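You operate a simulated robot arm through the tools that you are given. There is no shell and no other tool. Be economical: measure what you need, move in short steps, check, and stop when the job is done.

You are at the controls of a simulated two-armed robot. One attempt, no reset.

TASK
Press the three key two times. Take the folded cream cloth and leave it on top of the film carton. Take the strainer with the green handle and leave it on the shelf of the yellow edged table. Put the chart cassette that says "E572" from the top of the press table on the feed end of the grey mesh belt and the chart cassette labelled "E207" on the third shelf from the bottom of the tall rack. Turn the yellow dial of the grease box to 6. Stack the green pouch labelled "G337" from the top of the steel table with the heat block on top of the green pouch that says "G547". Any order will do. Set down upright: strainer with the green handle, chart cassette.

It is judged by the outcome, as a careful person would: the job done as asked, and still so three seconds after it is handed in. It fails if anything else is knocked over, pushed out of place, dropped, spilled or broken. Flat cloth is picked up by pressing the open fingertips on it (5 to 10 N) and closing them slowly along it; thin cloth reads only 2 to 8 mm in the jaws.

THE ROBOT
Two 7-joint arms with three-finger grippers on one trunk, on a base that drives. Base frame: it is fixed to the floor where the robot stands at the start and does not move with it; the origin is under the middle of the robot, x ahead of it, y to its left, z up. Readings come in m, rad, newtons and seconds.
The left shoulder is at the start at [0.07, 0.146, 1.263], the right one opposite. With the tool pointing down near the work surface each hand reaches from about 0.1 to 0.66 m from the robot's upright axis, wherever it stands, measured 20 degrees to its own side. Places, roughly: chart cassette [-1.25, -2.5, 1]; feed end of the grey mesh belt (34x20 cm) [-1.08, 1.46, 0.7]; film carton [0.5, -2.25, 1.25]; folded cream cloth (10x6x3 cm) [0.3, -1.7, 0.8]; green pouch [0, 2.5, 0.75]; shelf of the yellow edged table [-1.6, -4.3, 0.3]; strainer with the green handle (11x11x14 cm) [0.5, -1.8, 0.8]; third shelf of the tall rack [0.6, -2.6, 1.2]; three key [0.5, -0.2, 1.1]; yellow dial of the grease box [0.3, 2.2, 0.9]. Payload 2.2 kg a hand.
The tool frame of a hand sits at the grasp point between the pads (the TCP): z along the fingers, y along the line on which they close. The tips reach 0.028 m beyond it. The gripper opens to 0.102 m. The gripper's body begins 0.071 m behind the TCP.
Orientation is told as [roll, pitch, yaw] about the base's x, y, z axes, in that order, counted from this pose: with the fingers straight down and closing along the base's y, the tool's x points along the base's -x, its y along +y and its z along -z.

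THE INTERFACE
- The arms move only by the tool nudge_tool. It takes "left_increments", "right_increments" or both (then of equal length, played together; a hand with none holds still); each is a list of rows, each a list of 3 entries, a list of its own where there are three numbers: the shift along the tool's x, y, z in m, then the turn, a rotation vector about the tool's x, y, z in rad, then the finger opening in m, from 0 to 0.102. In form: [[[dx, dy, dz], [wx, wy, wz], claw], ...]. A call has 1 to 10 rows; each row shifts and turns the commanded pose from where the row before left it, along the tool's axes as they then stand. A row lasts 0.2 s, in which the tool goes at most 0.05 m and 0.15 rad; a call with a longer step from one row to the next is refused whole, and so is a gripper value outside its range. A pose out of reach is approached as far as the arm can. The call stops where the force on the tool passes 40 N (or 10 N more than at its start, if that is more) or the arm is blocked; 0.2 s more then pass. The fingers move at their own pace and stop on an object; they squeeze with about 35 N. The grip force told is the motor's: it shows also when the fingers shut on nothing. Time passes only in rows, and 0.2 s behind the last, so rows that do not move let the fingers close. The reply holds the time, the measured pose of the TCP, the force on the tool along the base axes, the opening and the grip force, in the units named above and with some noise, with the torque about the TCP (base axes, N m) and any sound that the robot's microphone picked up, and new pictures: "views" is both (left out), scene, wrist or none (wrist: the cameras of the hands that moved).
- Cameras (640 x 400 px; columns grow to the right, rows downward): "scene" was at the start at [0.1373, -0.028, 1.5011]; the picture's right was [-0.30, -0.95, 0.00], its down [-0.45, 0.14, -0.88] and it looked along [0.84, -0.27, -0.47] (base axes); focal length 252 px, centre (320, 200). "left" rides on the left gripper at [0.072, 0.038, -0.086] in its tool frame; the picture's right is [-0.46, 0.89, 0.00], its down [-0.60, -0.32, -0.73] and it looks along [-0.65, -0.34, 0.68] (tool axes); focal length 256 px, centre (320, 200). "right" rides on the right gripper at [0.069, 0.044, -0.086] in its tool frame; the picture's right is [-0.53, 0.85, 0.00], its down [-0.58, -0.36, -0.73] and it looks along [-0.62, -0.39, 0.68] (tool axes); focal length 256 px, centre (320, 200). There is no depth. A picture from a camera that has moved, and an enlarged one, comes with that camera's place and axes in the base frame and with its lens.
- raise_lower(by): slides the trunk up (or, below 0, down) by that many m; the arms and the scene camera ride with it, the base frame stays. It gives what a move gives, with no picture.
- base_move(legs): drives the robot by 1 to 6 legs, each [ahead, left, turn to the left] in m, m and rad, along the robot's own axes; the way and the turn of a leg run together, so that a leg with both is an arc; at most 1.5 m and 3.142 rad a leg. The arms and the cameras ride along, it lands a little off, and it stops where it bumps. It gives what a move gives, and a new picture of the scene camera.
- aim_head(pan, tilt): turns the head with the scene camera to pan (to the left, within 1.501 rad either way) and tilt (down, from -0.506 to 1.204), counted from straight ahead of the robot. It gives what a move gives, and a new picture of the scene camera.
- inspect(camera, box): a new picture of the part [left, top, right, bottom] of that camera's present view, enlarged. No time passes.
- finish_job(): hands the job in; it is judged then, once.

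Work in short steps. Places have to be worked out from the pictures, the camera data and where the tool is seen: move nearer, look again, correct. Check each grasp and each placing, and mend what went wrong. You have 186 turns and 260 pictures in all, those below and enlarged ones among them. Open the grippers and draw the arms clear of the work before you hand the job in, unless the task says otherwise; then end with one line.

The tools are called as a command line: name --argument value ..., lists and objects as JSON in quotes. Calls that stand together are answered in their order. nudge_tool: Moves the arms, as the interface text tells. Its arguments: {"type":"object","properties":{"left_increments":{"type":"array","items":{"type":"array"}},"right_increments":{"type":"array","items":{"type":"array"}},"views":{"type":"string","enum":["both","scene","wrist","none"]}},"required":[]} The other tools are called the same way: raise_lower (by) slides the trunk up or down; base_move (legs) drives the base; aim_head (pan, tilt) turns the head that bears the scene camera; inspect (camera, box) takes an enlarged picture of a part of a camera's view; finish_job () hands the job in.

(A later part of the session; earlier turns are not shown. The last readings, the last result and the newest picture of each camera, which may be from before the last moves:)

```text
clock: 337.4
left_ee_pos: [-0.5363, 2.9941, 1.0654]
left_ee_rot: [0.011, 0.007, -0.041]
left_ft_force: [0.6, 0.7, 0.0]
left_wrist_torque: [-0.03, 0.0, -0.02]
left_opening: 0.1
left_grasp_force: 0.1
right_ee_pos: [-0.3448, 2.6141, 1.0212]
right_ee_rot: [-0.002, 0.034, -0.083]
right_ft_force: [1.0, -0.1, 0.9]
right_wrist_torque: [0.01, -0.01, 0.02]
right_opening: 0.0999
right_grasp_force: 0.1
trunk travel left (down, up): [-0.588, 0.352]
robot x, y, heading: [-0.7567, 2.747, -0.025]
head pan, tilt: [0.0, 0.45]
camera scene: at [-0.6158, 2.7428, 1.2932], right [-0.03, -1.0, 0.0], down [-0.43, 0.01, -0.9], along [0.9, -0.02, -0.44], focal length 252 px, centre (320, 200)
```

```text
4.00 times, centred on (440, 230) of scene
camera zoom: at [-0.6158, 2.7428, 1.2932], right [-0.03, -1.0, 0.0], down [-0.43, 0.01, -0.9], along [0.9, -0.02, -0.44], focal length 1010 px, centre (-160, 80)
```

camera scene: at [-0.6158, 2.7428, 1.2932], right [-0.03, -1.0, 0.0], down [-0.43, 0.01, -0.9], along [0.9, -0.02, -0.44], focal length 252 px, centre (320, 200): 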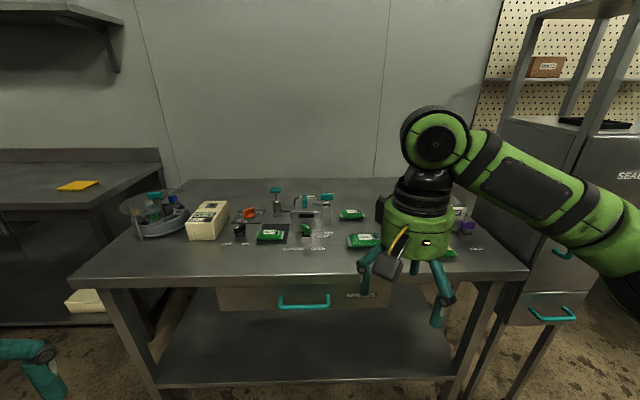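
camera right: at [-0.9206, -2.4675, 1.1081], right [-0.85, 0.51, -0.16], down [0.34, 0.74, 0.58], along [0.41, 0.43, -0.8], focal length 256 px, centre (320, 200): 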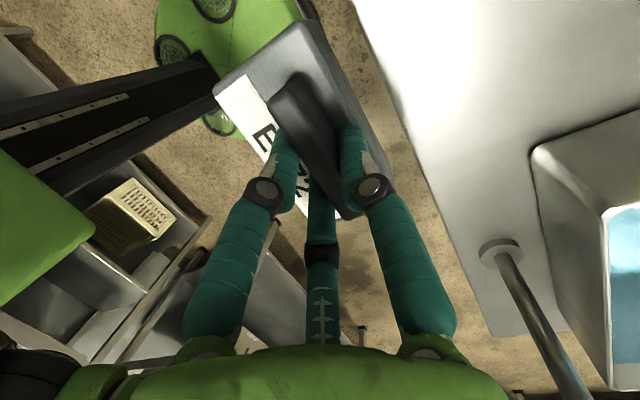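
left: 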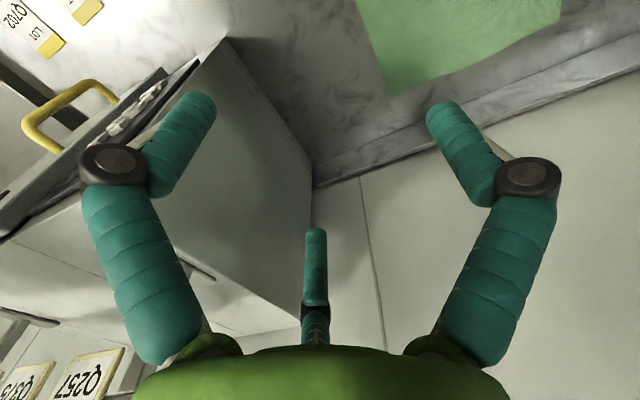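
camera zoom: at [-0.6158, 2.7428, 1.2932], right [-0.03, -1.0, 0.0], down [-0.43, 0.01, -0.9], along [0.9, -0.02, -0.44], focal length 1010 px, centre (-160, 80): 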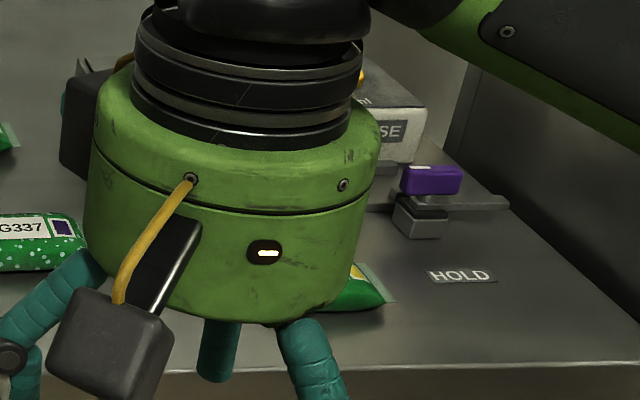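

G547 lies on the heat pad at about [0.14, 2.90], G337 at [0.12, 2.57], both long along y. I roll the right hand so its single finger points at me, and drive up to the table.

nudge_tool --right_increments '[[[0, 0, 0], [0, -0.034, -0.14], 0.1], [[0, 0, 0], [0, 0, -0.15], 0.1], [[0, 0, 0], [0, 0, -0.15], 0.1], [[0, 0, 0], [0, 0, -0.15], 0.1], [[0, 0, 0], [0, 0, -0.15], 0.1], [[0, 0, 0], [0, 0, -0.15], 0.1], [[0, 0, 0], [0, 0, -0.15], 0.1], [[0, 0, 0], [0, 0, -0.15], 0.1], [[0, 0, 0], [0, 0, -0.15], 0.1], [[0, 0, 0], [0, 0, -0.15], 0.1]]' --views "none"

base_move --legs '[[0.4, 0.1, 0.025]]'

aim_head --pan -0.3 --tilt 0.75

```text
clock: 339.6
left_ee_pos: [-0.5376, 2.9932, 1.067]
left_ee_rot: [0.013, 0.007, -0.041]
left_ft_force: [0.7, 0.1, 1.1]
left_wrist_torque: [0.0, -0.02, -0.01]
left_opening: 0.1
left_grasp_force: 0.1
right_ee_pos: [-0.3443, 2.6141, 1.0218]
right_ee_rot: [0.0, -0.001, 1.41]
right_ft_force: [-0.1, -0.1, 0.2]
right_wrist_torque: [-0.03, 0.01, -0.01]
right_opening: 0.1001
right_grasp_force: 0.1
trunk travel left (down, up): [-0.588, 0.352]
robot x, y, heading: [-0.7601, 2.7466, -0.025]
head pan, tilt: [0.0, 0.45]
```

```text
clock: 342.1
left_ee_pos: [-0.1453, 3.0957, 1.0659]
left_ee_rot: [0.011, 0.007, -0.011]
left_ft_force: [0.7, -0.9, 0.6]
left_wrist_torque: [0.0, -0.02, 0.02]
left_opening: 0.0999
left_grasp_force: 0.0
right_ee_pos: [0.0575, 2.7217, 1.0219]
right_ee_rot: [0.0, -0.002, 1.439]
right_ft_force: [0.8, -0.4, -0.1]
right_wrist_torque: [0.0, 0.03, -0.01]
right_opening: 0.1001
right_grasp_force: 0.1
trunk travel left (down, up): [-0.588, 0.352]
robot x, y, heading: [-0.3584, 2.8453, 0.008]
head pan, tilt: [0.0, 0.45]
camera scene: at [-0.2162, 2.8421, 1.2932], right [0.0, -1.0, 0.0], down [-0.44, 0.0, -0.9], along [0.9, 0.0, -0.44], focal length 252 px, centre (320, 200)
```

scene: 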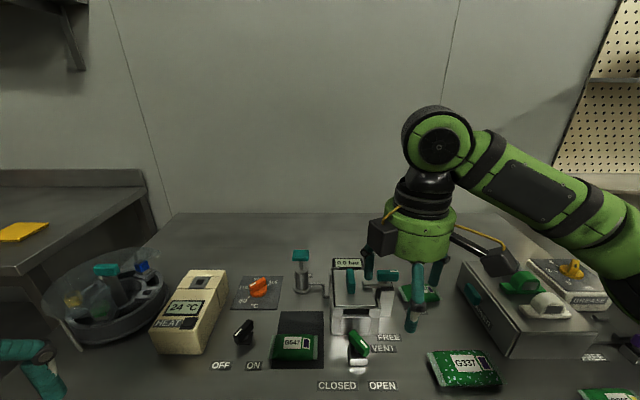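

```text
clock: 342.9
left_ee_pos: [-0.1449, 3.0952, 1.0659]
left_ee_rot: [0.013, 0.007, -0.009]
left_ft_force: [0.1, 1.0, 0.5]
left_wrist_torque: [0.01, -0.06, 0.01]
left_opening: 0.0999
left_grasp_force: 0.0
right_ee_pos: [0.059, 2.7214, 1.0211]
right_ee_rot: [-0.001, -0.002, 1.439]
right_ft_force: [0.4, 0.0, 0.4]
right_wrist_torque: [-0.01, -0.01, -0.02]
right_opening: 0.1001
right_grasp_force: 0.0
trunk travel left (down, up): [-0.588, 0.352]
robot x, y, heading: [-0.36, 2.8428, 0.009]
head pan, tilt: [-0.3, 0.75]
camera scene: at [-0.2287, 2.8177, 1.2668], right [-0.29, -0.96, 0.0], down [-0.65, 0.2, -0.73], along [0.7, -0.21, -0.68], focal length 252 px, centre (320, 200)
```

scene: 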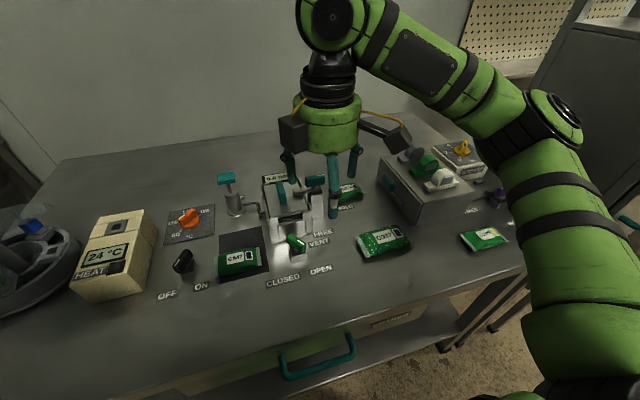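

G337 triangulates to [0.067, 2.578, top 0.814]; G547 to [0.107, 2.895, top 0.814]. I align the hand over G337 and come down to 7 cm above.

nudge_tool --right_increments '[[[0, 0, 0], [0, 0, -0.13], 0.102], [[0.036, -0.006, 0], [0, 0, 0], 0.102], [[0.036, -0.006, 0.01], [0, 0, 0], 0.102], [[0.036, -0.006, 0.03], [0, 0, 0], 0.102], [[0.0364, -0.0055, 0.03], [0, 0, 0], 0.102], [[0, 0, 0.04], [0, 0, 0], 0.102], [[0, 0, 0.03], [0, 0, 0], 0.102]]' --views "both"

```text
clock: 344.5
left_ee_pos: [-0.1443, 3.0946, 1.0661]
left_ee_rot: [0.014, 0.007, -0.01]
left_ft_force: [-0.3, -1.0, -0.3]
left_wrist_torque: [0.03, 0.01, 0.01]
left_opening: 0.0998
left_grasp_force: 0.1
right_ee_pos: [0.081, 2.5776, 0.8792]
right_ee_rot: [-0.002, -0.003, 1.568]
right_ft_force: [-0.1, -0.9, -0.5]
right_wrist_torque: [0.01, 0.01, -0.02]
right_opening: 0.1019
right_grasp_force: 0.1
trunk travel left (down, up): [-0.588, 0.352]
robot x, y, heading: [-0.3596, 2.8457, -0.0]
head pan, tilt: [-0.3, 0.75]
camera scene: at [-0.2286, 2.817, 1.2668], right [-0.29, -0.96, 0.0], down [-0.65, 0.2, -0.73], along [0.7, -0.21, -0.68], focal length 252 px, centre (320, 200)
camera right: at [0.037, 2.508, 0.9663], right [-0.84, 0.54, 0.0], down [0.36, 0.57, 0.73], along [0.39, 0.62, -0.68], focal length 256 px, centre (320, 200)
```

scene: 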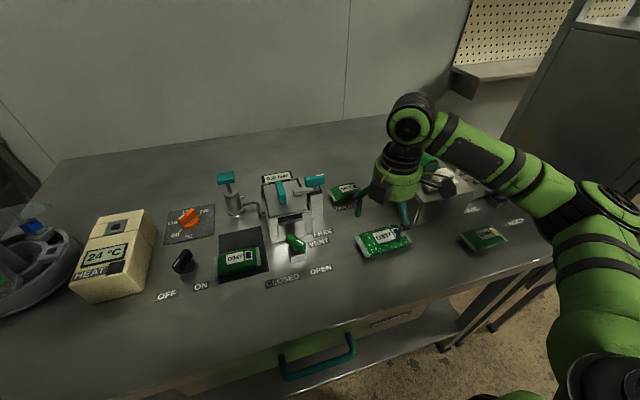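
right: 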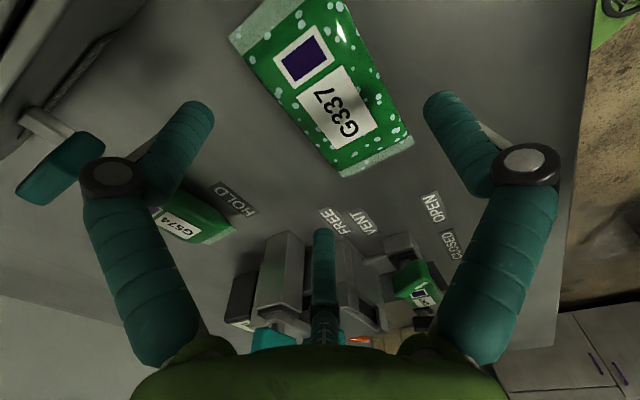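

Margins: near finger 8 mm, far fingers 3–5 mm. I shift 2 mm ahead and descend.

nudge_tool --right_increments '[[[0, -0.002, 0.025], [0, 0, 0], 0.102], [[0, 0, 0.015], [0, 0, 0], 0.102], [[0, 0, 0.01], [0, 0, 0], 0.102], [[0, 0, 0.007], [0, 0, 0], 0.102]]' --views "wrist"

```text
clock: 345.5
left_ee_pos: [-0.1459, 3.0945, 1.0655]
left_ee_rot: [0.012, 0.007, -0.01]
left_ft_force: [0.3, 0.0, 0.3]
left_wrist_torque: [0.01, 0.01, 0.01]
left_opening: 0.0998
left_grasp_force: 0.1
right_ee_pos: [0.0836, 2.5778, 0.8247]
right_ee_rot: [-0.001, -0.004, 1.569]
right_ft_force: [-0.1, -0.3, -0.1]
right_wrist_torque: [0.02, 0.02, 0.03]
right_opening: 0.1019
right_grasp_force: 0.1
trunk travel left (down, up): [-0.588, 0.352]
robot x, y, heading: [-0.3596, 2.8439, 0.002]
head pan, tilt: [-0.3, 0.75]
camera right: at [0.039, 2.5076, 0.9097], right [-0.84, 0.54, 0.0], down [0.37, 0.57, 0.73], along [0.39, 0.62, -0.68], focal length 256 px, centre (320, 200)
```

right: 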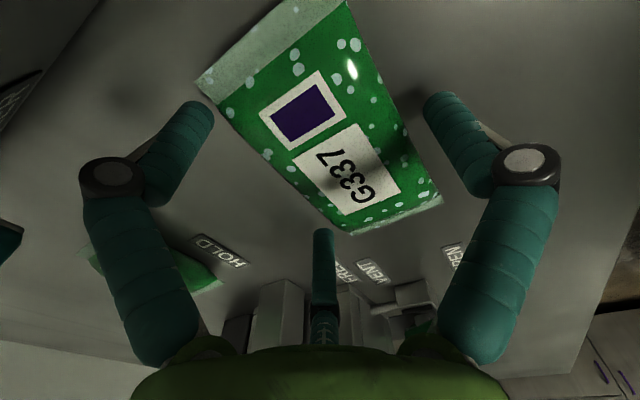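

Straddled, no contact. I go 7 mm lower and close slowly.

nudge_tool --right_increments '[[[0, 0, 0.004], [0, 0, 0], 0.102], [[0, 0, 0.003], [0, 0, 0], 0.095], [[0, 0, 0], [0, 0, 0], 0.08], [[0, 0, 0], [0, 0, 0], 0.065], [[0, 0, 0], [0, 0, 0], 0.05], [[0, 0, 0], [0, 0, 0], 0.035], [[0, 0, 0], [0, 0, 0], 0.02]]' --views "wrist"

```text
clock: 347.1
left_ee_pos: [-0.1496, 3.0958, 1.0662]
left_ee_rot: [0.012, 0.004, -0.011]
left_ft_force: [-0.2, 0.4, 0.4]
left_wrist_torque: [0.04, -0.02, 0.0]
left_opening: 0.1
left_grasp_force: 0.1
right_ee_pos: [0.08, 2.5766, 0.8204]
right_ee_rot: [-0.006, 0.002, 1.568]
right_ft_force: [-4.9, -9.1, 37.8]
right_wrist_torque: [-0.03, 2.1, 0.78]
right_opening: 0.0833
right_grasp_force: 34.7
trunk travel left (down, up): [-0.588, 0.352]
robot x, y, heading: [-0.357, 2.8435, 0.001]
head pan, tilt: [-0.3, 0.75]
camera right: at [0.0359, 2.5078, 0.9067], right [-0.84, 0.54, -0.01], down [0.36, 0.58, 0.73], along [0.4, 0.62, -0.68], focal length 256 px, centre (320, 200)
```

right: 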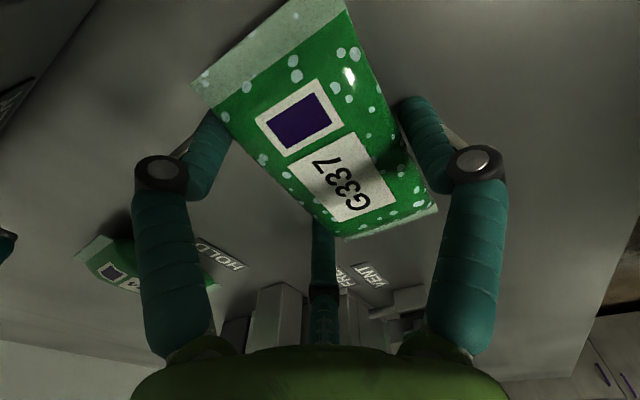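

Gripped at 83 mm (35 N). I lift 12 cm.

nudge_tool --right_increments '[[[0, 0, -0.01], [0, 0, 0], 0.02], [[0, 0, -0.02], [0, 0, 0], 0.02], [[0, 0, -0.03], [0, 0, 0], 0.02], [[0, 0, -0.04], [0, 0, 0], 0.02], [[0, 0, -0.03], [0, 0, 0], 0.02]]' --views "both"

```text
clock: 348.3
left_ee_pos: [-0.144, 3.0954, 1.0671]
left_ee_rot: [0.013, 0.008, -0.009]
left_ft_force: [0.6, -0.1, 1.1]
left_wrist_torque: [0.0, -0.02, -0.02]
left_opening: 0.0998
left_grasp_force: 0.0
right_ee_pos: [0.083, 2.5779, 0.9478]
right_ee_rot: [-0.001, -0.001, 1.567]
right_ft_force: [-0.3, 0.1, -1.3]
right_wrist_torque: [-0.03, -0.01, -0.01]
right_opening: 0.0831
right_grasp_force: 34.9
trunk travel left (down, up): [-0.588, 0.352]
robot x, y, heading: [-0.3612, 2.8407, 0.008]
head pan, tilt: [-0.3, 0.75]
camera scene: at [-0.2291, 2.818, 1.2667], right [-0.29, -0.96, 0.0], down [-0.65, 0.2, -0.73], along [0.7, -0.21, -0.68], focal length 252 px, centre (320, 200)
camera right: at [0.038, 2.5083, 1.0335], right [-0.84, 0.54, 0.0], down [0.37, 0.58, 0.73], along [0.39, 0.62, -0.68], focal length 256 px, centre (320, 200)
```

scene: 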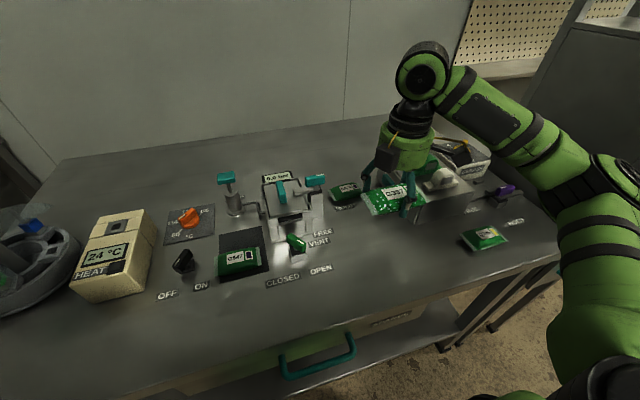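
right: 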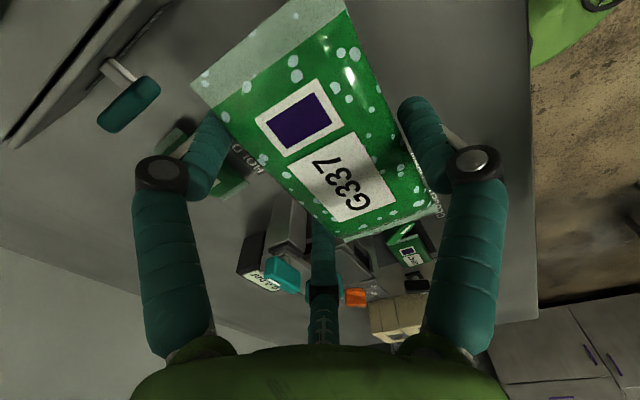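

Held securely. I carry it left along y at this height, keeping x small past the vent lever, then over G547.

nudge_tool --right_increments '[[[0, 0, -0.03], [0, 0, 0], 0.02], [[-0.045, 0, 0], [0, 0, 0], 0.02], [[-0.045, 0, 0], [0, 0, 0], 0.02], [[-0.045, 0, 0], [0, 0, 0], 0.02], [[-0.045, 0, 0], [0, 0, 0], 0.02], [[-0.045, 0, 0], [0, 0, 0], 0.02], [[-0.045, 0, 0], [0, 0, 0], 0.02], [[-0.045, -0.01, 0], [0, 0, 0], 0.02], [[-0.002, -0.025, 0], [0, 0, 0], 0.02]]' --views "both"

```text
clock: 350.3
left_ee_pos: [-0.1458, 3.0943, 1.0665]
left_ee_rot: [0.014, 0.008, -0.012]
left_ft_force: [0.9, -0.5, 0.2]
left_wrist_torque: [0.03, 0.03, 0.0]
left_opening: 0.0999
left_grasp_force: 0.0
right_ee_pos: [0.1203, 2.893, 0.9777]
right_ee_rot: [0.0, -0.001, 1.566]
right_ft_force: [0.7, 0.9, -0.9]
right_wrist_torque: [0.01, -0.02, 0.03]
right_opening: 0.0828
right_grasp_force: 34.5
trunk travel left (down, up): [-0.588, 0.352]
robot x, y, heading: [-0.3571, 2.8426, 0.004]
head pan, tilt: [-0.3, 0.75]
camera scene: at [-0.2278, 2.8166, 1.2666], right [-0.29, -0.96, 0.0], down [-0.65, 0.2, -0.73], along [0.7, -0.21, -0.68], focal length 252 px, centre (320, 200)
camera right: at [0.076, 2.8229, 1.0623], right [-0.84, 0.54, 0.0], down [0.37, 0.57, 0.73], along [0.39, 0.62, -0.68], focal length 256 px, centre (320, 200)
```

scene: 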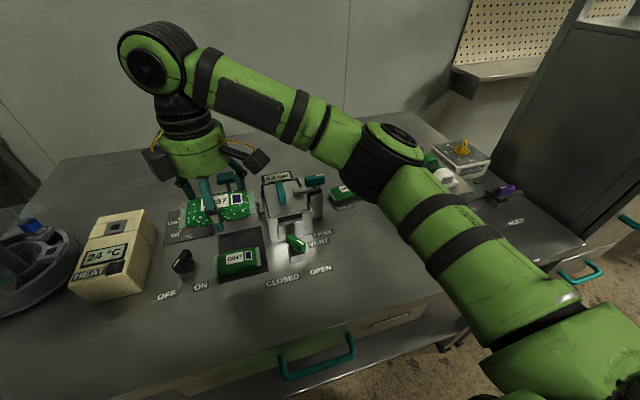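
right: 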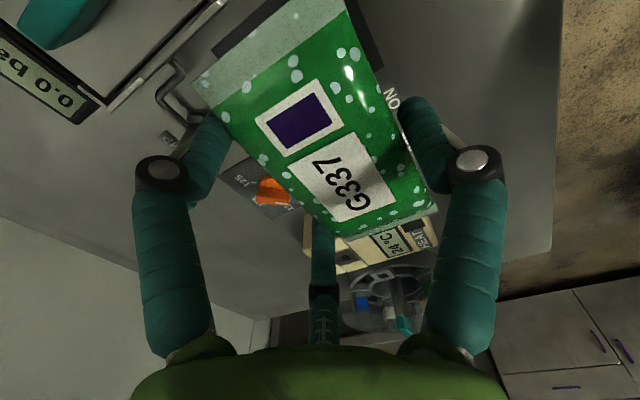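

Placement is aligned within a few mm. I descend toward G547.

nudge_tool --right_increments '[[[-0.003, 0.005, 0.03], [0, 0, 0], 0.02], [[0, 0, 0.04], [0, 0, 0], 0.02], [[0, 0, 0.03], [0, 0, 0], 0.02], [[0, 0, 0.01], [0, 0, 0], 0.02], [[0, 0, 0.006], [0, 0, 0], 0.02]]' --views "scene"

```text
clock: 351.5
left_ee_pos: [-0.1452, 3.0958, 1.0656]
left_ee_rot: [0.012, 0.007, -0.011]
left_ft_force: [-0.5, -1.0, -0.2]
left_wrist_torque: [0.04, -0.02, -0.02]
left_opening: 0.1
left_grasp_force: 0.1
right_ee_pos: [0.1153, 2.8971, 0.8602]
right_ee_rot: [0.0, -0.003, 1.567]
right_ft_force: [0.5, 0.7, -1.0]
right_wrist_torque: [0.01, 0.04, -0.02]
right_opening: 0.0825
right_grasp_force: 35.5
trunk travel left (down, up): [-0.588, 0.352]
robot x, y, heading: [-0.3584, 2.8404, 0.007]
head pan, tilt: [-0.3, 0.75]
camera scene: at [-0.2285, 2.8176, 1.2667], right [-0.29, -0.96, 0.0], down [-0.65, 0.2, -0.73], along [0.7, -0.21, -0.68], focal length 252 px, centre (320, 200)
```

scene: 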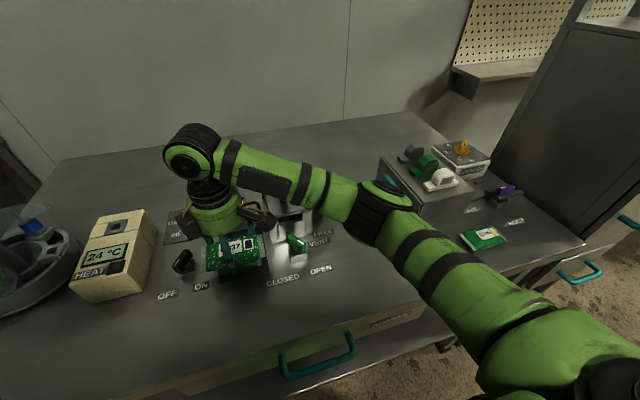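

nudge_tool --right_increments '[[[0, 0, 0.005], [0, 0, 0], 0.02], [[0, 0, 0.004], [0, 0, 0], 0.02], [[0, 0, 0.004], [0, 0, 0], 0.02]]' --views "none"

inspect --camera "scene" --box '[170, 190, 310, 300]'

```text
clock: 352.3
left_ee_pos: [-0.1455, 3.0939, 1.0665]
left_ee_rot: [0.012, 0.007, -0.012]
left_ft_force: [-0.4, -1.1, -0.4]
left_wrist_torque: [0.01, 0.02, 0.03]
left_opening: 0.1002
left_grasp_force: 0.1
right_ee_pos: [0.1153, 2.8954, 0.849]
right_ee_rot: [0.001, -0.002, 1.57]
right_ft_force: [-0.7, -0.1, -0.9]
right_wrist_torque: [0.0, -0.01, 0.0]
right_opening: 0.0828
right_grasp_force: 34.5
trunk travel left (down, up): [-0.588, 0.352]
robot x, y, heading: [-0.3596, 2.8461, 0.005]
head pan, tilt: [-0.3, 0.75]
```

```text
3.64 times, centred on (240, 245) of scene
camera zoom: at [-0.2285, 2.8176, 1.2667], right [-0.29, -0.96, 0.0], down [-0.65, 0.2, -0.73], along [0.7, -0.21, -0.68], focal length 918 px, centre (611, 36)
```

zoom: 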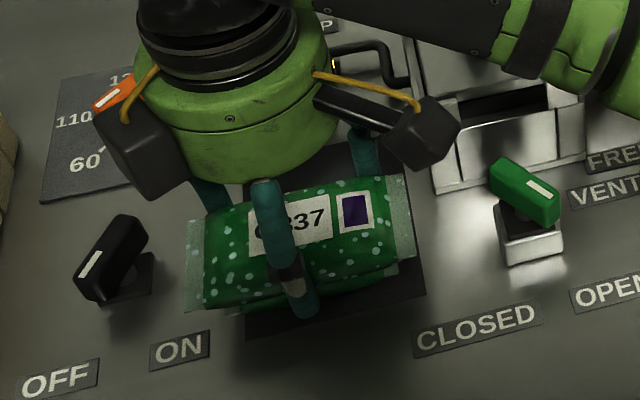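

nudge_tool --right_increments '[[[0, 0, 0.004], [0, 0, 0], 0.02], [[0, 0, 0.004], [0, 0, 0], 0.02], [[0, 0, 0.004], [0, 0, 0], 0.02]]' --views "none"

```text
clock: 353.1
left_ee_pos: [-0.1458, 3.0946, 1.0674]
left_ee_rot: [0.014, 0.005, -0.009]
left_ft_force: [0.0, -0.3, 0.0]
left_wrist_torque: [0.02, 0.0, 0.0]
left_opening: 0.0999
left_grasp_force: 0.1
right_ee_pos: [0.1133, 2.8971, 0.8389]
right_ee_rot: [-0.005, -0.004, 1.566]
right_ft_force: [3.5, -0.9, 29.9]
right_wrist_torque: [0.05, 0.5, -0.05]
right_opening: 0.0837
right_grasp_force: 34.6
trunk travel left (down, up): [-0.588, 0.352]
robot x, y, heading: [-0.3575, 2.8424, 0.01]
head pan, tilt: [-0.3, 0.75]
```

Contact (30 N) on G547. I ease 3 mm, open slowly and rise.

nudge_tool --right_increments '[[[0, 0, -0.003], [0, 0, 0], 0.02], [[0, 0, 0], [0, 0, 0], 0.09], [[0, 0, 0], [0, 0, 0], 0.102], [[0, 0, -0.01], [0, 0, 0], 0.102], [[0, 0, -0.03], [0, 0, 0], 0.102], [[0, 0, -0.04], [0, 0, 0], 0.102], [[0, 0, -0.04], [0, 0, 0], 0.102], [[0.04, 0, -0.01], [0, 0, 0], 0.102], [[0.045, 0, 0], [0, 0, 0], 0.102], [[0.045, 0, 0], [0, 0, 0], 0.102]]' --views "scene"

inspect --camera "scene" --box '[170, 190, 310, 300]'

```text
clock: 355.3
left_ee_pos: [-0.1455, 3.094, 1.0671]
left_ee_rot: [0.015, 0.009, -0.012]
left_ft_force: [0.5, 0.4, -0.7]
left_wrist_torque: [0.04, -0.02, 0.0]
left_opening: 0.0998
left_grasp_force: 0.0
right_ee_pos: [0.113, 2.7649, 0.969]
right_ee_rot: [0.0, -0.001, 1.567]
right_ft_force: [-0.4, -1.6, 0.4]
right_wrist_torque: [0.01, -0.02, 0.03]
right_opening: 0.1022
right_grasp_force: 0.1
trunk travel left (down, up): [-0.588, 0.352]
robot x, y, heading: [-0.3618, 2.8417, 0.004]
head pan, tilt: [-0.3, 0.75]
camera scene: at [-0.2291, 2.8156, 1.2668], right [-0.29, -0.96, 0.0], down [-0.65, 0.2, -0.73], along [0.7, -0.21, -0.68], focal length 252 px, centre (320, 200)
```

scene: 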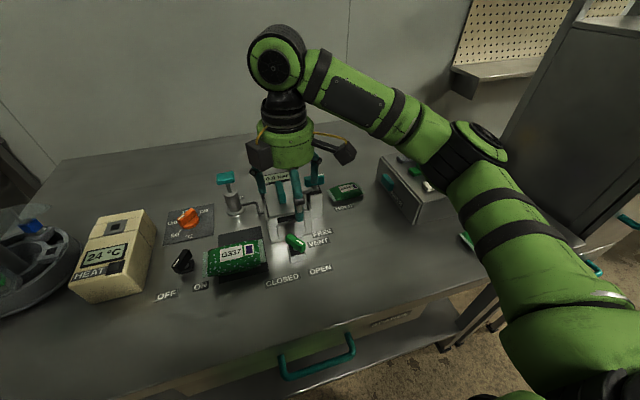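

```text
3.64 times, centred on (240, 245) of scene
camera zoom: at [-0.2291, 2.8156, 1.2668], right [-0.29, -0.96, 0.0], down [-0.65, 0.2, -0.73], along [0.7, -0.21, -0.68], focal length 918 px, centre (611, 36)
```

zoom: 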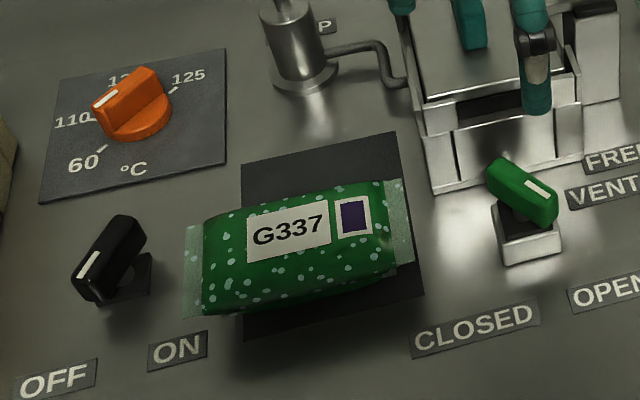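

G337 lies on G547. Now the grease box: I enlarge it to see the dial.

base_move --legs '[[-0.05, 0, 0], [0, -0.5, 0]]'

aim_head --pan 0.05 --tilt 0.6

inspect --camera "scene" --box '[260, 130, 420, 250]'

```text
clock: 358.3
left_ee_pos: [-0.2096, 2.7066, 1.0632]
left_ee_rot: [-0.012, -0.003, 0.005]
left_ft_force: [-1.4, -0.3, -0.4]
left_wrist_torque: [0.0, -0.02, -0.04]
left_opening: 0.1001
left_grasp_force: 0.1
right_ee_pos: [0.0464, 2.3993, 0.9693]
right_ee_rot: [0.01, 0.024, 1.632]
right_ft_force: [0.1, 0.0, -0.5]
right_wrist_torque: [-0.01, 0.01, 0.02]
right_opening: 0.1022
right_grasp_force: 0.0
trunk travel left (down, up): [-0.588, 0.352]
robot x, y, heading: [-0.4095, 2.4298, 0.013]
head pan, tilt: [-0.3, 0.75]
stopped in leg 2: the robot was blocked; the commanded pose is now the measured one
camera scene: at [-0.2916, 2.4314, 1.2694], right [-0.28, -0.96, 0.02], down [-0.65, 0.18, -0.74], along [0.71, -0.22, -0.67], focal length 252 px, centre (320, 200)
```

scene: 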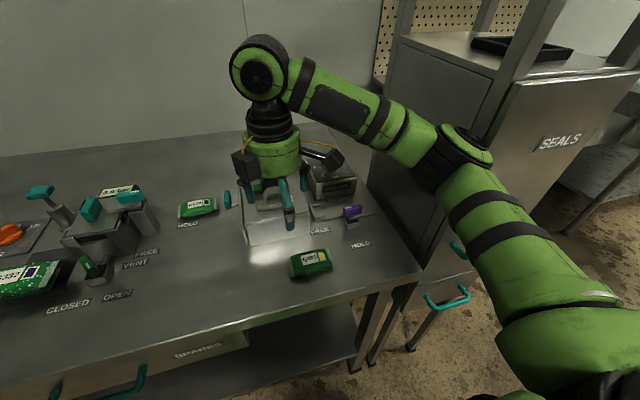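

```text
clock: 359.1
left_ee_pos: [-0.208, 2.7068, 1.0619]
left_ee_rot: [-0.014, -0.001, 0.0]
left_ft_force: [0.3, 0.2, 0.2]
left_wrist_torque: [0.04, 0.01, -0.03]
left_opening: 0.0998
left_grasp_force: 0.0
right_ee_pos: [0.0464, 2.3974, 0.9679]
right_ee_rot: [0.01, 0.027, 1.629]
right_ft_force: [0.6, -0.6, 0.0]
right_wrist_torque: [0.01, 0.04, -0.03]
right_opening: 0.1019
right_grasp_force: 0.1
trunk travel left (down, up): [-0.588, 0.352]
robot x, y, heading: [-0.4083, 2.4259, 0.012]
head pan, tilt: [0.051, 0.6]
camera scene: at [-0.2818, 2.4625, 1.2808], right [0.06, -1.0, 0.03], down [-0.56, -0.06, -0.83], along [0.83, 0.04, -0.56], focal length 252 px, centre (320, 200)
```

scene: 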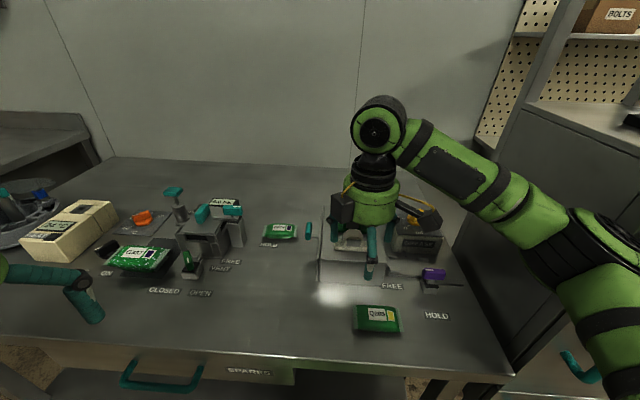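

```text
3.33 times, centred on (340, 190) of scene
camera zoom: at [-0.2818, 2.4625, 1.2808], right [0.06, -1.0, 0.03], down [-0.56, -0.06, -0.83], along [0.83, 0.04, -0.56], focal length 841 px, centre (253, 233)
```

zoom: 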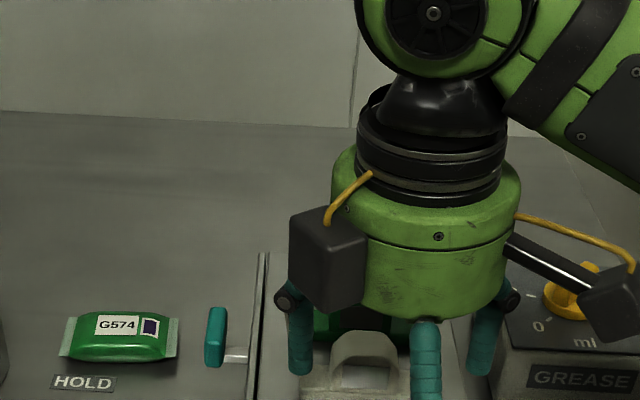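

The right elbow was against the cabinet. I shift back left 0.12 m, and raise the hand, then go ahead a little so the arm can stretch straight to the dial.

base_move --legs '[[0, 0.12, -0.01], [0.05, 0, 0]]'

nudge_tool --right_increments '[[[0, 0, -0.04], [0, 0, 0], 0.1], [[0, 0, -0.04], [0, 0, 0], 0.1], [[0.03, -0.03, 0], [0, 0, 0], 0.1], [[0.035, -0.03, 0], [0, 0, 0], 0.1], [[0.035, -0.03, 0], [0, 0, 0], 0.1], [[0.035, -0.03, 0], [0, 0, 0], 0.1], [[0.035, -0.03, 0], [0, 0, 0], 0.1]]' --views "both"

```text
clock: 360.9
left_ee_pos: [-0.1475, 2.8029, 1.0676]
left_ee_rot: [0.012, 0.008, -0.009]
left_ft_force: [1.0, -0.5, -0.5]
left_wrist_torque: [-0.01, 0.02, 0.03]
left_opening: 0.1
left_grasp_force: 0.1
right_ee_pos: [0.1037, 2.4884, 0.9629]
right_ee_rot: [0.018, -0.002, 1.608]
right_ft_force: [0.4, -1.1, 0.4]
right_wrist_torque: [-0.01, -0.06, -0.02]
right_opening: 0.102
right_grasp_force: 0.1
trunk travel left (down, up): [-0.588, 0.352]
robot x, y, heading: [-0.3584, 2.5474, 0.004]
head pan, tilt: [0.051, 0.6]
camera scene: at [-0.2224, 2.5519, 1.2798], right [0.05, -1.0, 0.0], down [-0.56, -0.03, -0.83], along [0.82, 0.04, -0.56], focal length 252 px, centre (320, 200)
```

scene: 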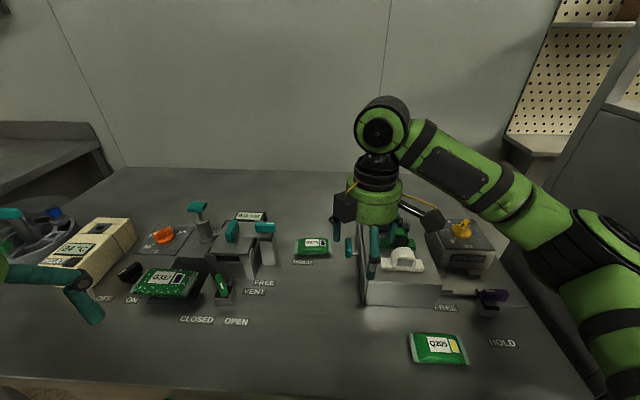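

```text
clock: 362.5
left_ee_pos: [-0.1476, 2.8017, 1.0652]
left_ee_rot: [0.012, 0.007, -0.009]
left_ft_force: [-0.6, 0.5, -0.1]
left_wrist_torque: [-0.03, 0.0, -0.01]
left_opening: 0.0997
left_grasp_force: 0.1
right_ee_pos: [0.2534, 2.3253, 1.0393]
right_ee_rot: [0.018, 0.003, 1.615]
right_ft_force: [0.1, 0.8, 0.4]
right_wrist_torque: [-0.08, 0.02, 0.01]
right_opening: 0.1
right_grasp_force: 0.0
right hand out of reach, approached as far as the arm can: row 7
trunk travel left (down, up): [-0.588, 0.352]
robot x, y, heading: [-0.3614, 2.5502, -0.0]
head pan, tilt: [0.051, 0.6]
camera scene: at [-0.2215, 2.5535, 1.2796], right [0.05, -1.0, 0.0], down [-0.56, -0.03, -0.83], along [0.82, 0.04, -0.56], focal length 252 px, centre (320, 200)
camera right: at [0.2143, 2.254, 1.1252], right [-0.87, 0.5, 0.01], down [0.35, 0.59, 0.72], along [0.35, 0.63, -0.69], focal length 256 px, centre (320, 200)
```

scene: 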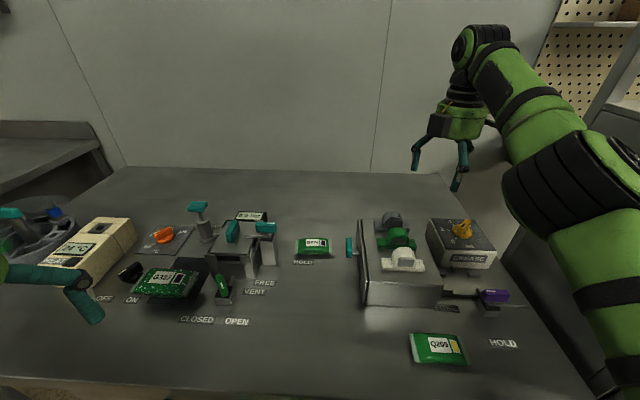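
right: 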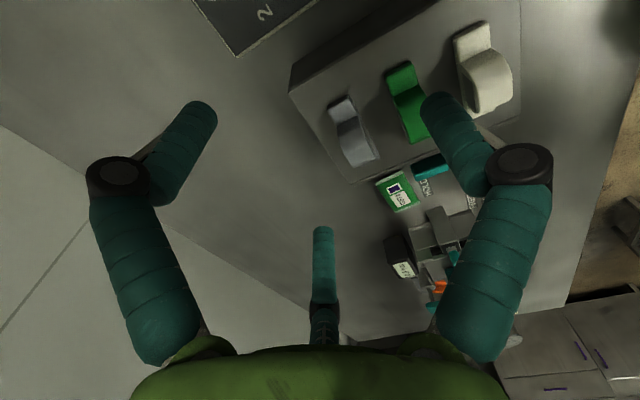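

inspect --camera "scene" --box '[420, 200, 510, 280]'

```text
5.00 times, centred on (465, 240) of scene
camera zoom: at [-0.2215, 2.5535, 1.2796], right [0.05, -1.0, 0.0], down [-0.56, -0.03, -0.83], along [0.82, 0.04, -0.56], focal length 1262 px, centre (-405, 0)
```

zoom: 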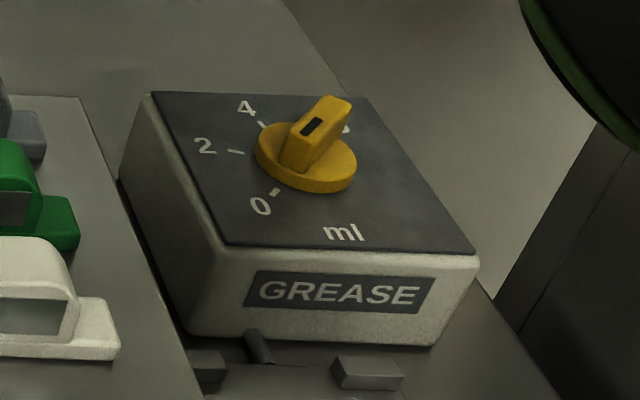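

The dial's scale (0, 2, 4 at 135°, 77°, 15°) fits a centre at [0.254, 2.236] with 60° per mark, so 6 lies at about -45° (toward far-right). I bring the wrist camera over it to read the pointer.

nudge_tool --right_increments '[[[0.0, 0.0, 0.03], [0, 0, 0], 0.08], [[0.03, 0.0, 0.02], [0, 0, 0], 0.08], [[0.03, 0.0, 0], [0, 0, 0], 0.08], [[0.029, 0.0, 0], [0, 0, 0], 0.08], [[0, 0, 0], [0, 0, 0], 0.08]]' --views "wrist"

inspect --camera "scene" --box '[400, 160, 520, 280]'

```text
clock: 363.7
left_ee_pos: [-0.1472, 2.8011, 1.0667]
left_ee_rot: [0.012, 0.006, -0.01]
left_ft_force: [-0.1, 0.6, -0.1]
left_wrist_torque: [0.02, 0.0, 0.0]
left_opening: 0.1
left_grasp_force: 0.1
right_ee_pos: [0.2551, 2.2327, 0.9885]
right_ee_rot: [0.018, 0.0, 1.61]
right_ft_force: [0.1, 0.9, -0.1]
right_wrist_torque: [-0.02, 0.01, -0.01]
right_opening: 0.0798
right_grasp_force: 0.0
trunk travel left (down, up): [-0.588, 0.352]
robot x, y, heading: [-0.359, 2.5484, 0.005]
head pan, tilt: [0.051, 0.6]
camera right: at [0.216, 2.1616, 1.0745], right [-0.86, 0.5, 0.02], down [0.36, 0.59, 0.72], along [0.35, 0.63, -0.69], focal length 256 px, centre (320, 200)
```

right: 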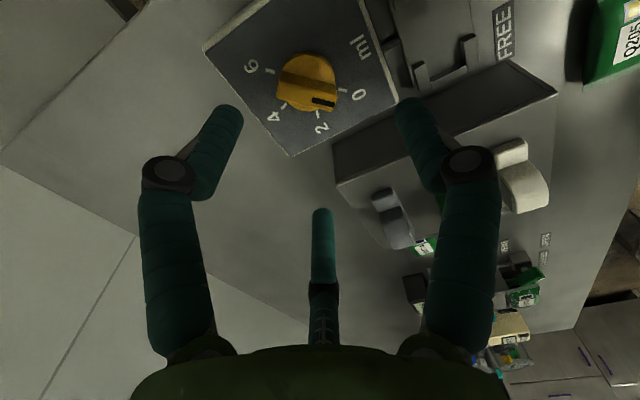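

```text
3.33 times, centred on (460, 220) of scene
camera zoom: at [-0.2214, 2.5518, 1.2796], right [0.05, -1.0, 0.0], down [-0.56, -0.03, -0.83], along [0.82, 0.04, -0.56], focal length 841 px, centre (-147, 133)
```

zoom: 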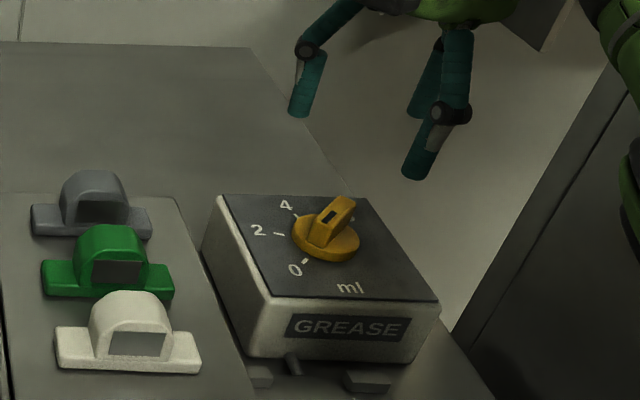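

The wrist view shows the black mark near 0 (pointer at ≈135°), and 6 at -45°: a 180° clockwise turn. The hand is centred over the dial; I descend around it.

nudge_tool --right_increments '[[[0.002, -0.003, 0.03], [0, 0, 0], 0.075], [[0, 0, 0.03], [0, 0, 0], 0.075], [[0, 0, 0.012], [0, 0, 0], 0.075]]' --views "wrist"

inspect --camera "scene" --box '[410, 180, 510, 280]'

```text
clock: 364.5
left_ee_pos: [-0.1479, 2.8009, 1.0661]
left_ee_rot: [0.012, 0.006, -0.011]
left_ft_force: [-0.7, 0.0, -0.8]
left_wrist_torque: [0.01, -0.04, 0.0]
left_opening: 0.1001
left_grasp_force: 0.0
right_ee_pos: [0.2571, 2.2318, 0.9171]
right_ee_rot: [0.02, -0.002, 1.61]
right_ft_force: [-0.5, 0.1, 0.1]
right_wrist_torque: [0.01, 0.04, -0.02]
right_opening: 0.0748
right_grasp_force: 0.0
trunk travel left (down, up): [-0.588, 0.352]
robot x, y, heading: [-0.3588, 2.5451, 0.006]
head pan, tilt: [0.051, 0.6]
camera right: at [0.218, 2.1604, 1.003], right [-0.86, 0.5, 0.02], down [0.36, 0.59, 0.72], along [0.35, 0.63, -0.69], focal length 256 px, centre (320, 200)
```

right: 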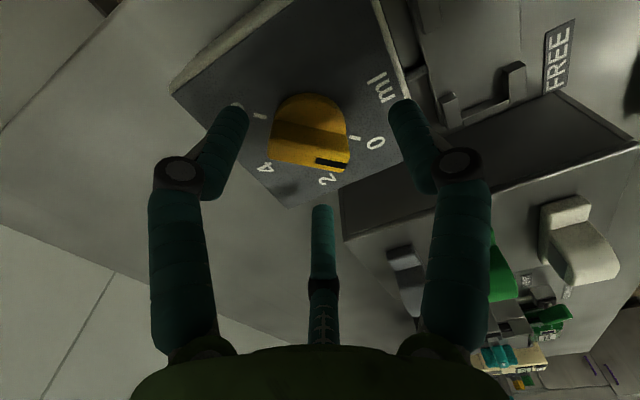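

```text
4.00 times, centred on (460, 230) of scene
camera zoom: at [-0.2214, 2.5515, 1.2797], right [0.05, -1.0, 0.0], down [-0.56, -0.03, -0.83], along [0.82, 0.04, -0.56], focal length 1010 px, centre (-240, 80)
```

zoom: 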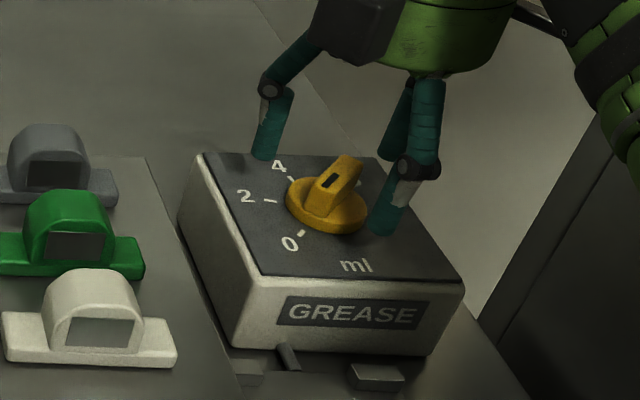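

Combining both views, the dial centre is [0.261, 2.229] with its disc near z≈0.868. I correct by a few mm, descend 2.6 cm, and close on it.

nudge_tool --right_increments '[[[0.003, -0.004, 0.01], [0, 0, 0], 0.075], [[0, 0, 0.008], [0, 0, 0], 0.075], [[0, 0, 0.007], [0, 0, 0], 0.075]]' --views "none"

nudge_tool --right_increments '[[[0, 0, 0], [0, 0, 0], 0.06], [[0, 0, 0], [0, 0, 0], 0.05], [[0, 0, 0], [0, 0, 0], 0.04], [[0, 0, 0], [0, 0, 0], 0.03], [[0, 0, 0], [0, 0, 0], 0.03]]' --views "wrist"

```text
clock: 365.3
left_ee_pos: [-0.1466, 2.7995, 1.0663]
left_ee_rot: [0.012, 0.008, -0.01]
left_ft_force: [-0.1, -0.5, -0.4]
left_wrist_torque: [-0.02, 0.03, 0.02]
left_opening: 0.1
left_grasp_force: 0.0
right_ee_pos: [0.2623, 2.2279, 0.8915]
right_ee_rot: [0.019, -0.001, 1.609]
right_ft_force: [-0.6, -0.3, -0.4]
right_wrist_torque: [0.0, 0.0, -0.01]
right_opening: 0.0752
right_grasp_force: 0.1
trunk travel left (down, up): [-0.588, 0.352]
robot x, y, heading: [-0.3575, 2.5475, 0.004]
head pan, tilt: [0.051, 0.6]
```

```text
clock: 366.5
left_ee_pos: [-0.1464, 2.803, 1.0652]
left_ee_rot: [0.012, 0.009, -0.008]
left_ft_force: [0.2, -0.5, -0.8]
left_wrist_torque: [-0.02, 0.01, -0.01]
left_opening: 0.0998
left_grasp_force: 0.1
right_ee_pos: [0.2633, 2.2305, 0.8915]
right_ee_rot: [0.019, -0.001, 1.612]
right_ft_force: [3.8, 6.3, 0.5]
right_wrist_torque: [0.45, -0.12, -0.17]
right_opening: 0.0454
right_grasp_force: 11.6
trunk travel left (down, up): [-0.588, 0.352]
robot x, y, heading: [-0.3644, 2.5481, 0.002]
head pan, tilt: [0.051, 0.6]
camera right: at [0.2233, 2.1591, 0.9783], right [-0.87, 0.5, 0.02], down [0.36, 0.59, 0.72], along [0.35, 0.63, -0.69], focal length 256 px, centre (320, 200)
```

right: 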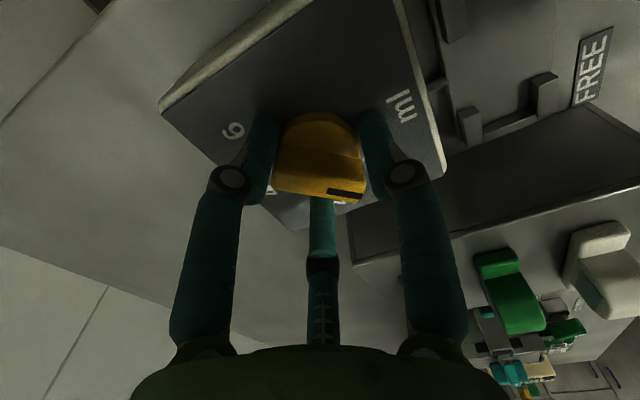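

Closed on the disc (45 mm). I turn clockwise 1.5 rad.

nudge_tool --right_increments '[[[0, 0, 0], [0, 0, 0], 0.01], [[0, 0, 0], [0, 0, 0.15], 0.01], [[0, 0, 0], [0, 0, 0.15], 0.01], [[0, 0, 0], [0, 0, 0.15], 0.01], [[0, 0, 0], [0, 0, 0.15], 0.01], [[0, 0, 0], [0, 0, 0.15], 0.01], [[0, 0, 0], [0, 0, 0.15], 0.01], [[0, 0, 0], [0, 0, 0.15], 0.01], [[0, 0, 0], [0, 0, 0.15], 0.01], [[0, 0, 0], [0, 0, 0.15], 0.01]]' --views "wrist"

inspect --camera "scene" --box '[410, 180, 510, 280]'

```text
clock: 368.7
left_ee_pos: [-0.145, 2.8025, 1.0655]
left_ee_rot: [0.01, 0.009, -0.01]
left_ft_force: [0.5, -0.2, 0.1]
left_wrist_torque: [0.0, -0.02, 0.0]
left_opening: 0.1001
left_grasp_force: 0.0
right_ee_pos: [0.2639, 2.2311, 0.8906]
right_ee_rot: [0.005, 0.017, 0.258]
right_ft_force: [14.6, 9.8, 7.1]
right_wrist_torque: [1.26, -0.84, 0.02]
right_opening: 0.0437
right_grasp_force: 45.3
trunk travel left (down, up): [-0.588, 0.352]
robot x, y, heading: [-0.3611, 2.5453, 0.006]
head pan, tilt: [0.051, 0.6]
camera right: at [0.1871, 2.2548, 0.9785], right [0.3, 0.95, 0.0], down [0.66, -0.21, 0.72], along [0.69, -0.22, -0.69], focal length 256 px, centre (320, 200)
```

right: 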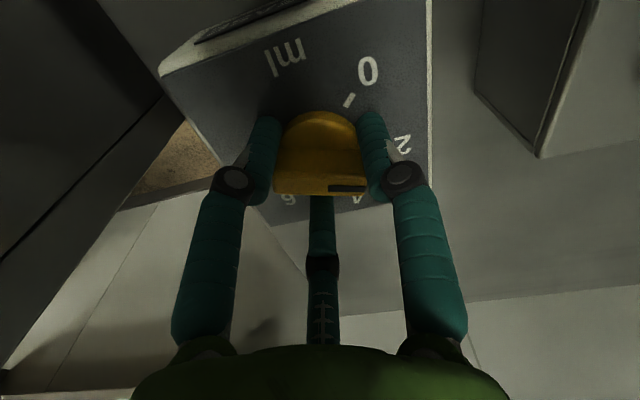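

```text
4.00 times, centred on (460, 230) of scene
camera zoom: at [-0.2195, 2.554, 1.2794], right [0.05, -1.0, 0.0], down [-0.57, -0.03, -0.82], along [0.82, 0.04, -0.57], focal length 1010 px, centre (-240, 80)
```

zoom: 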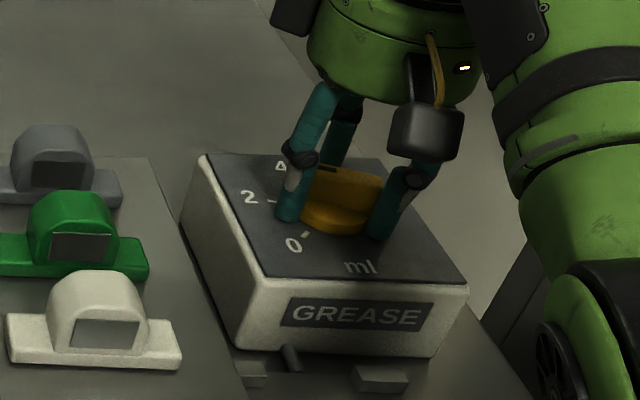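

The dial turns with the hand (77° so far, no slip). I continue another 1.35 rad.

nudge_tool --right_increments '[[[0, 0, 0], [0, 0, 0.15], 0.01], [[0, 0, 0], [0, 0, 0.15], 0.01], [[0, 0, 0], [0, 0, 0.15], 0.01], [[0, 0, 0], [0, 0, 0.15], 0.01], [[0, 0, 0], [0, 0, 0.15], 0.01], [[0, 0, 0], [0, 0, 0.15], 0.01], [[0, 0, 0], [0, 0, 0.15], 0.01], [[0, 0, 0], [0, 0, 0.15], 0.01], [[0, 0, 0], [0, 0, 0.15], 0.01]]' --views "wrist"

inspect --camera "scene" --box '[410, 180, 510, 280]'

```text
clock: 370.7
left_ee_pos: [-0.1448, 2.8035, 1.0649]
left_ee_rot: [0.008, 0.009, -0.009]
left_ft_force: [0.1, 0.1, 0.8]
left_wrist_torque: [0.01, 0.03, 0.03]
left_opening: 0.0999
left_grasp_force: 0.1
right_ee_pos: [0.2647, 2.2309, 0.8925]
right_ee_rot: [-0.015, 0.005, -1.09]
right_ft_force: [17.7, 10.7, 8.2]
right_wrist_torque: [1.02, -0.53, 0.01]
right_opening: 0.0432
right_grasp_force: 45.0
trunk travel left (down, up): [-0.588, 0.352]
robot x, y, heading: [-0.3563, 2.5488, 0.003]
head pan, tilt: [0.051, 0.6]
camera right: at [0.2721, 2.3117, 0.9767], right [1.0, -0.08, -0.02], down [-0.05, -0.68, 0.73], along [-0.07, -0.73, -0.68], focal length 256 px, centre (320, 200)
```

right: 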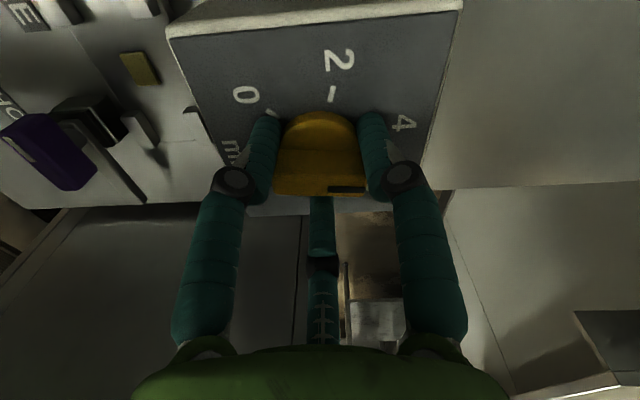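

```text
4.00 times, centred on (460, 230) of scene
camera zoom: at [-0.2191, 2.5543, 1.2794], right [0.05, -1.0, 0.0], down [-0.57, -0.03, -0.82], along [0.82, 0.04, -0.57], focal length 1010 px, centre (-240, 80)
```

zoom: 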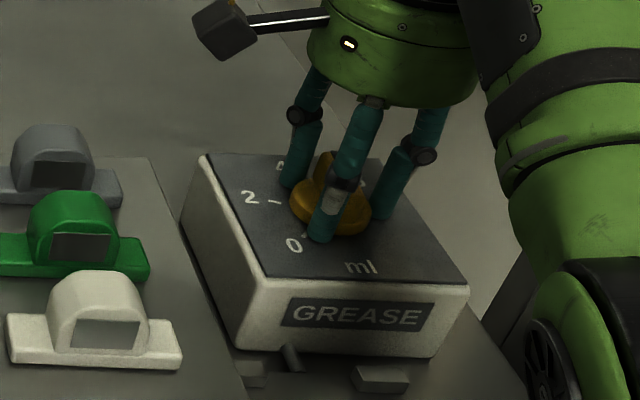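

I check the pointer angle precisely in the wrist view.

inspect --camera "right" --box '[240, 90, 400, 220]'

```text
3.08 times, centred on (320, 155) of right
camera zoom: at [0.2721, 2.3117, 0.9767], right [1.0, -0.08, -0.02], down [-0.05, -0.68, 0.73], along [-0.07, -0.73, -0.68], focal length 788 px, centre (320, 338)
```

zoom: 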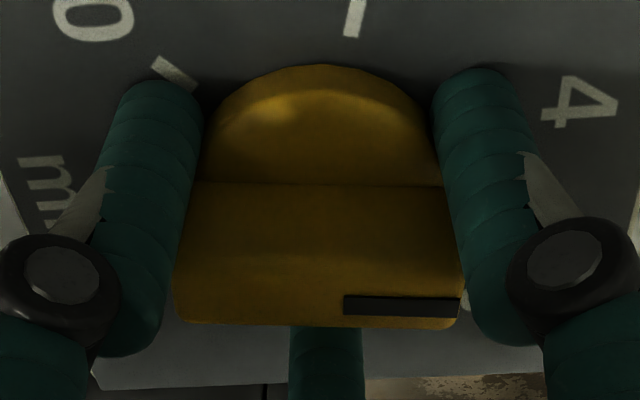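

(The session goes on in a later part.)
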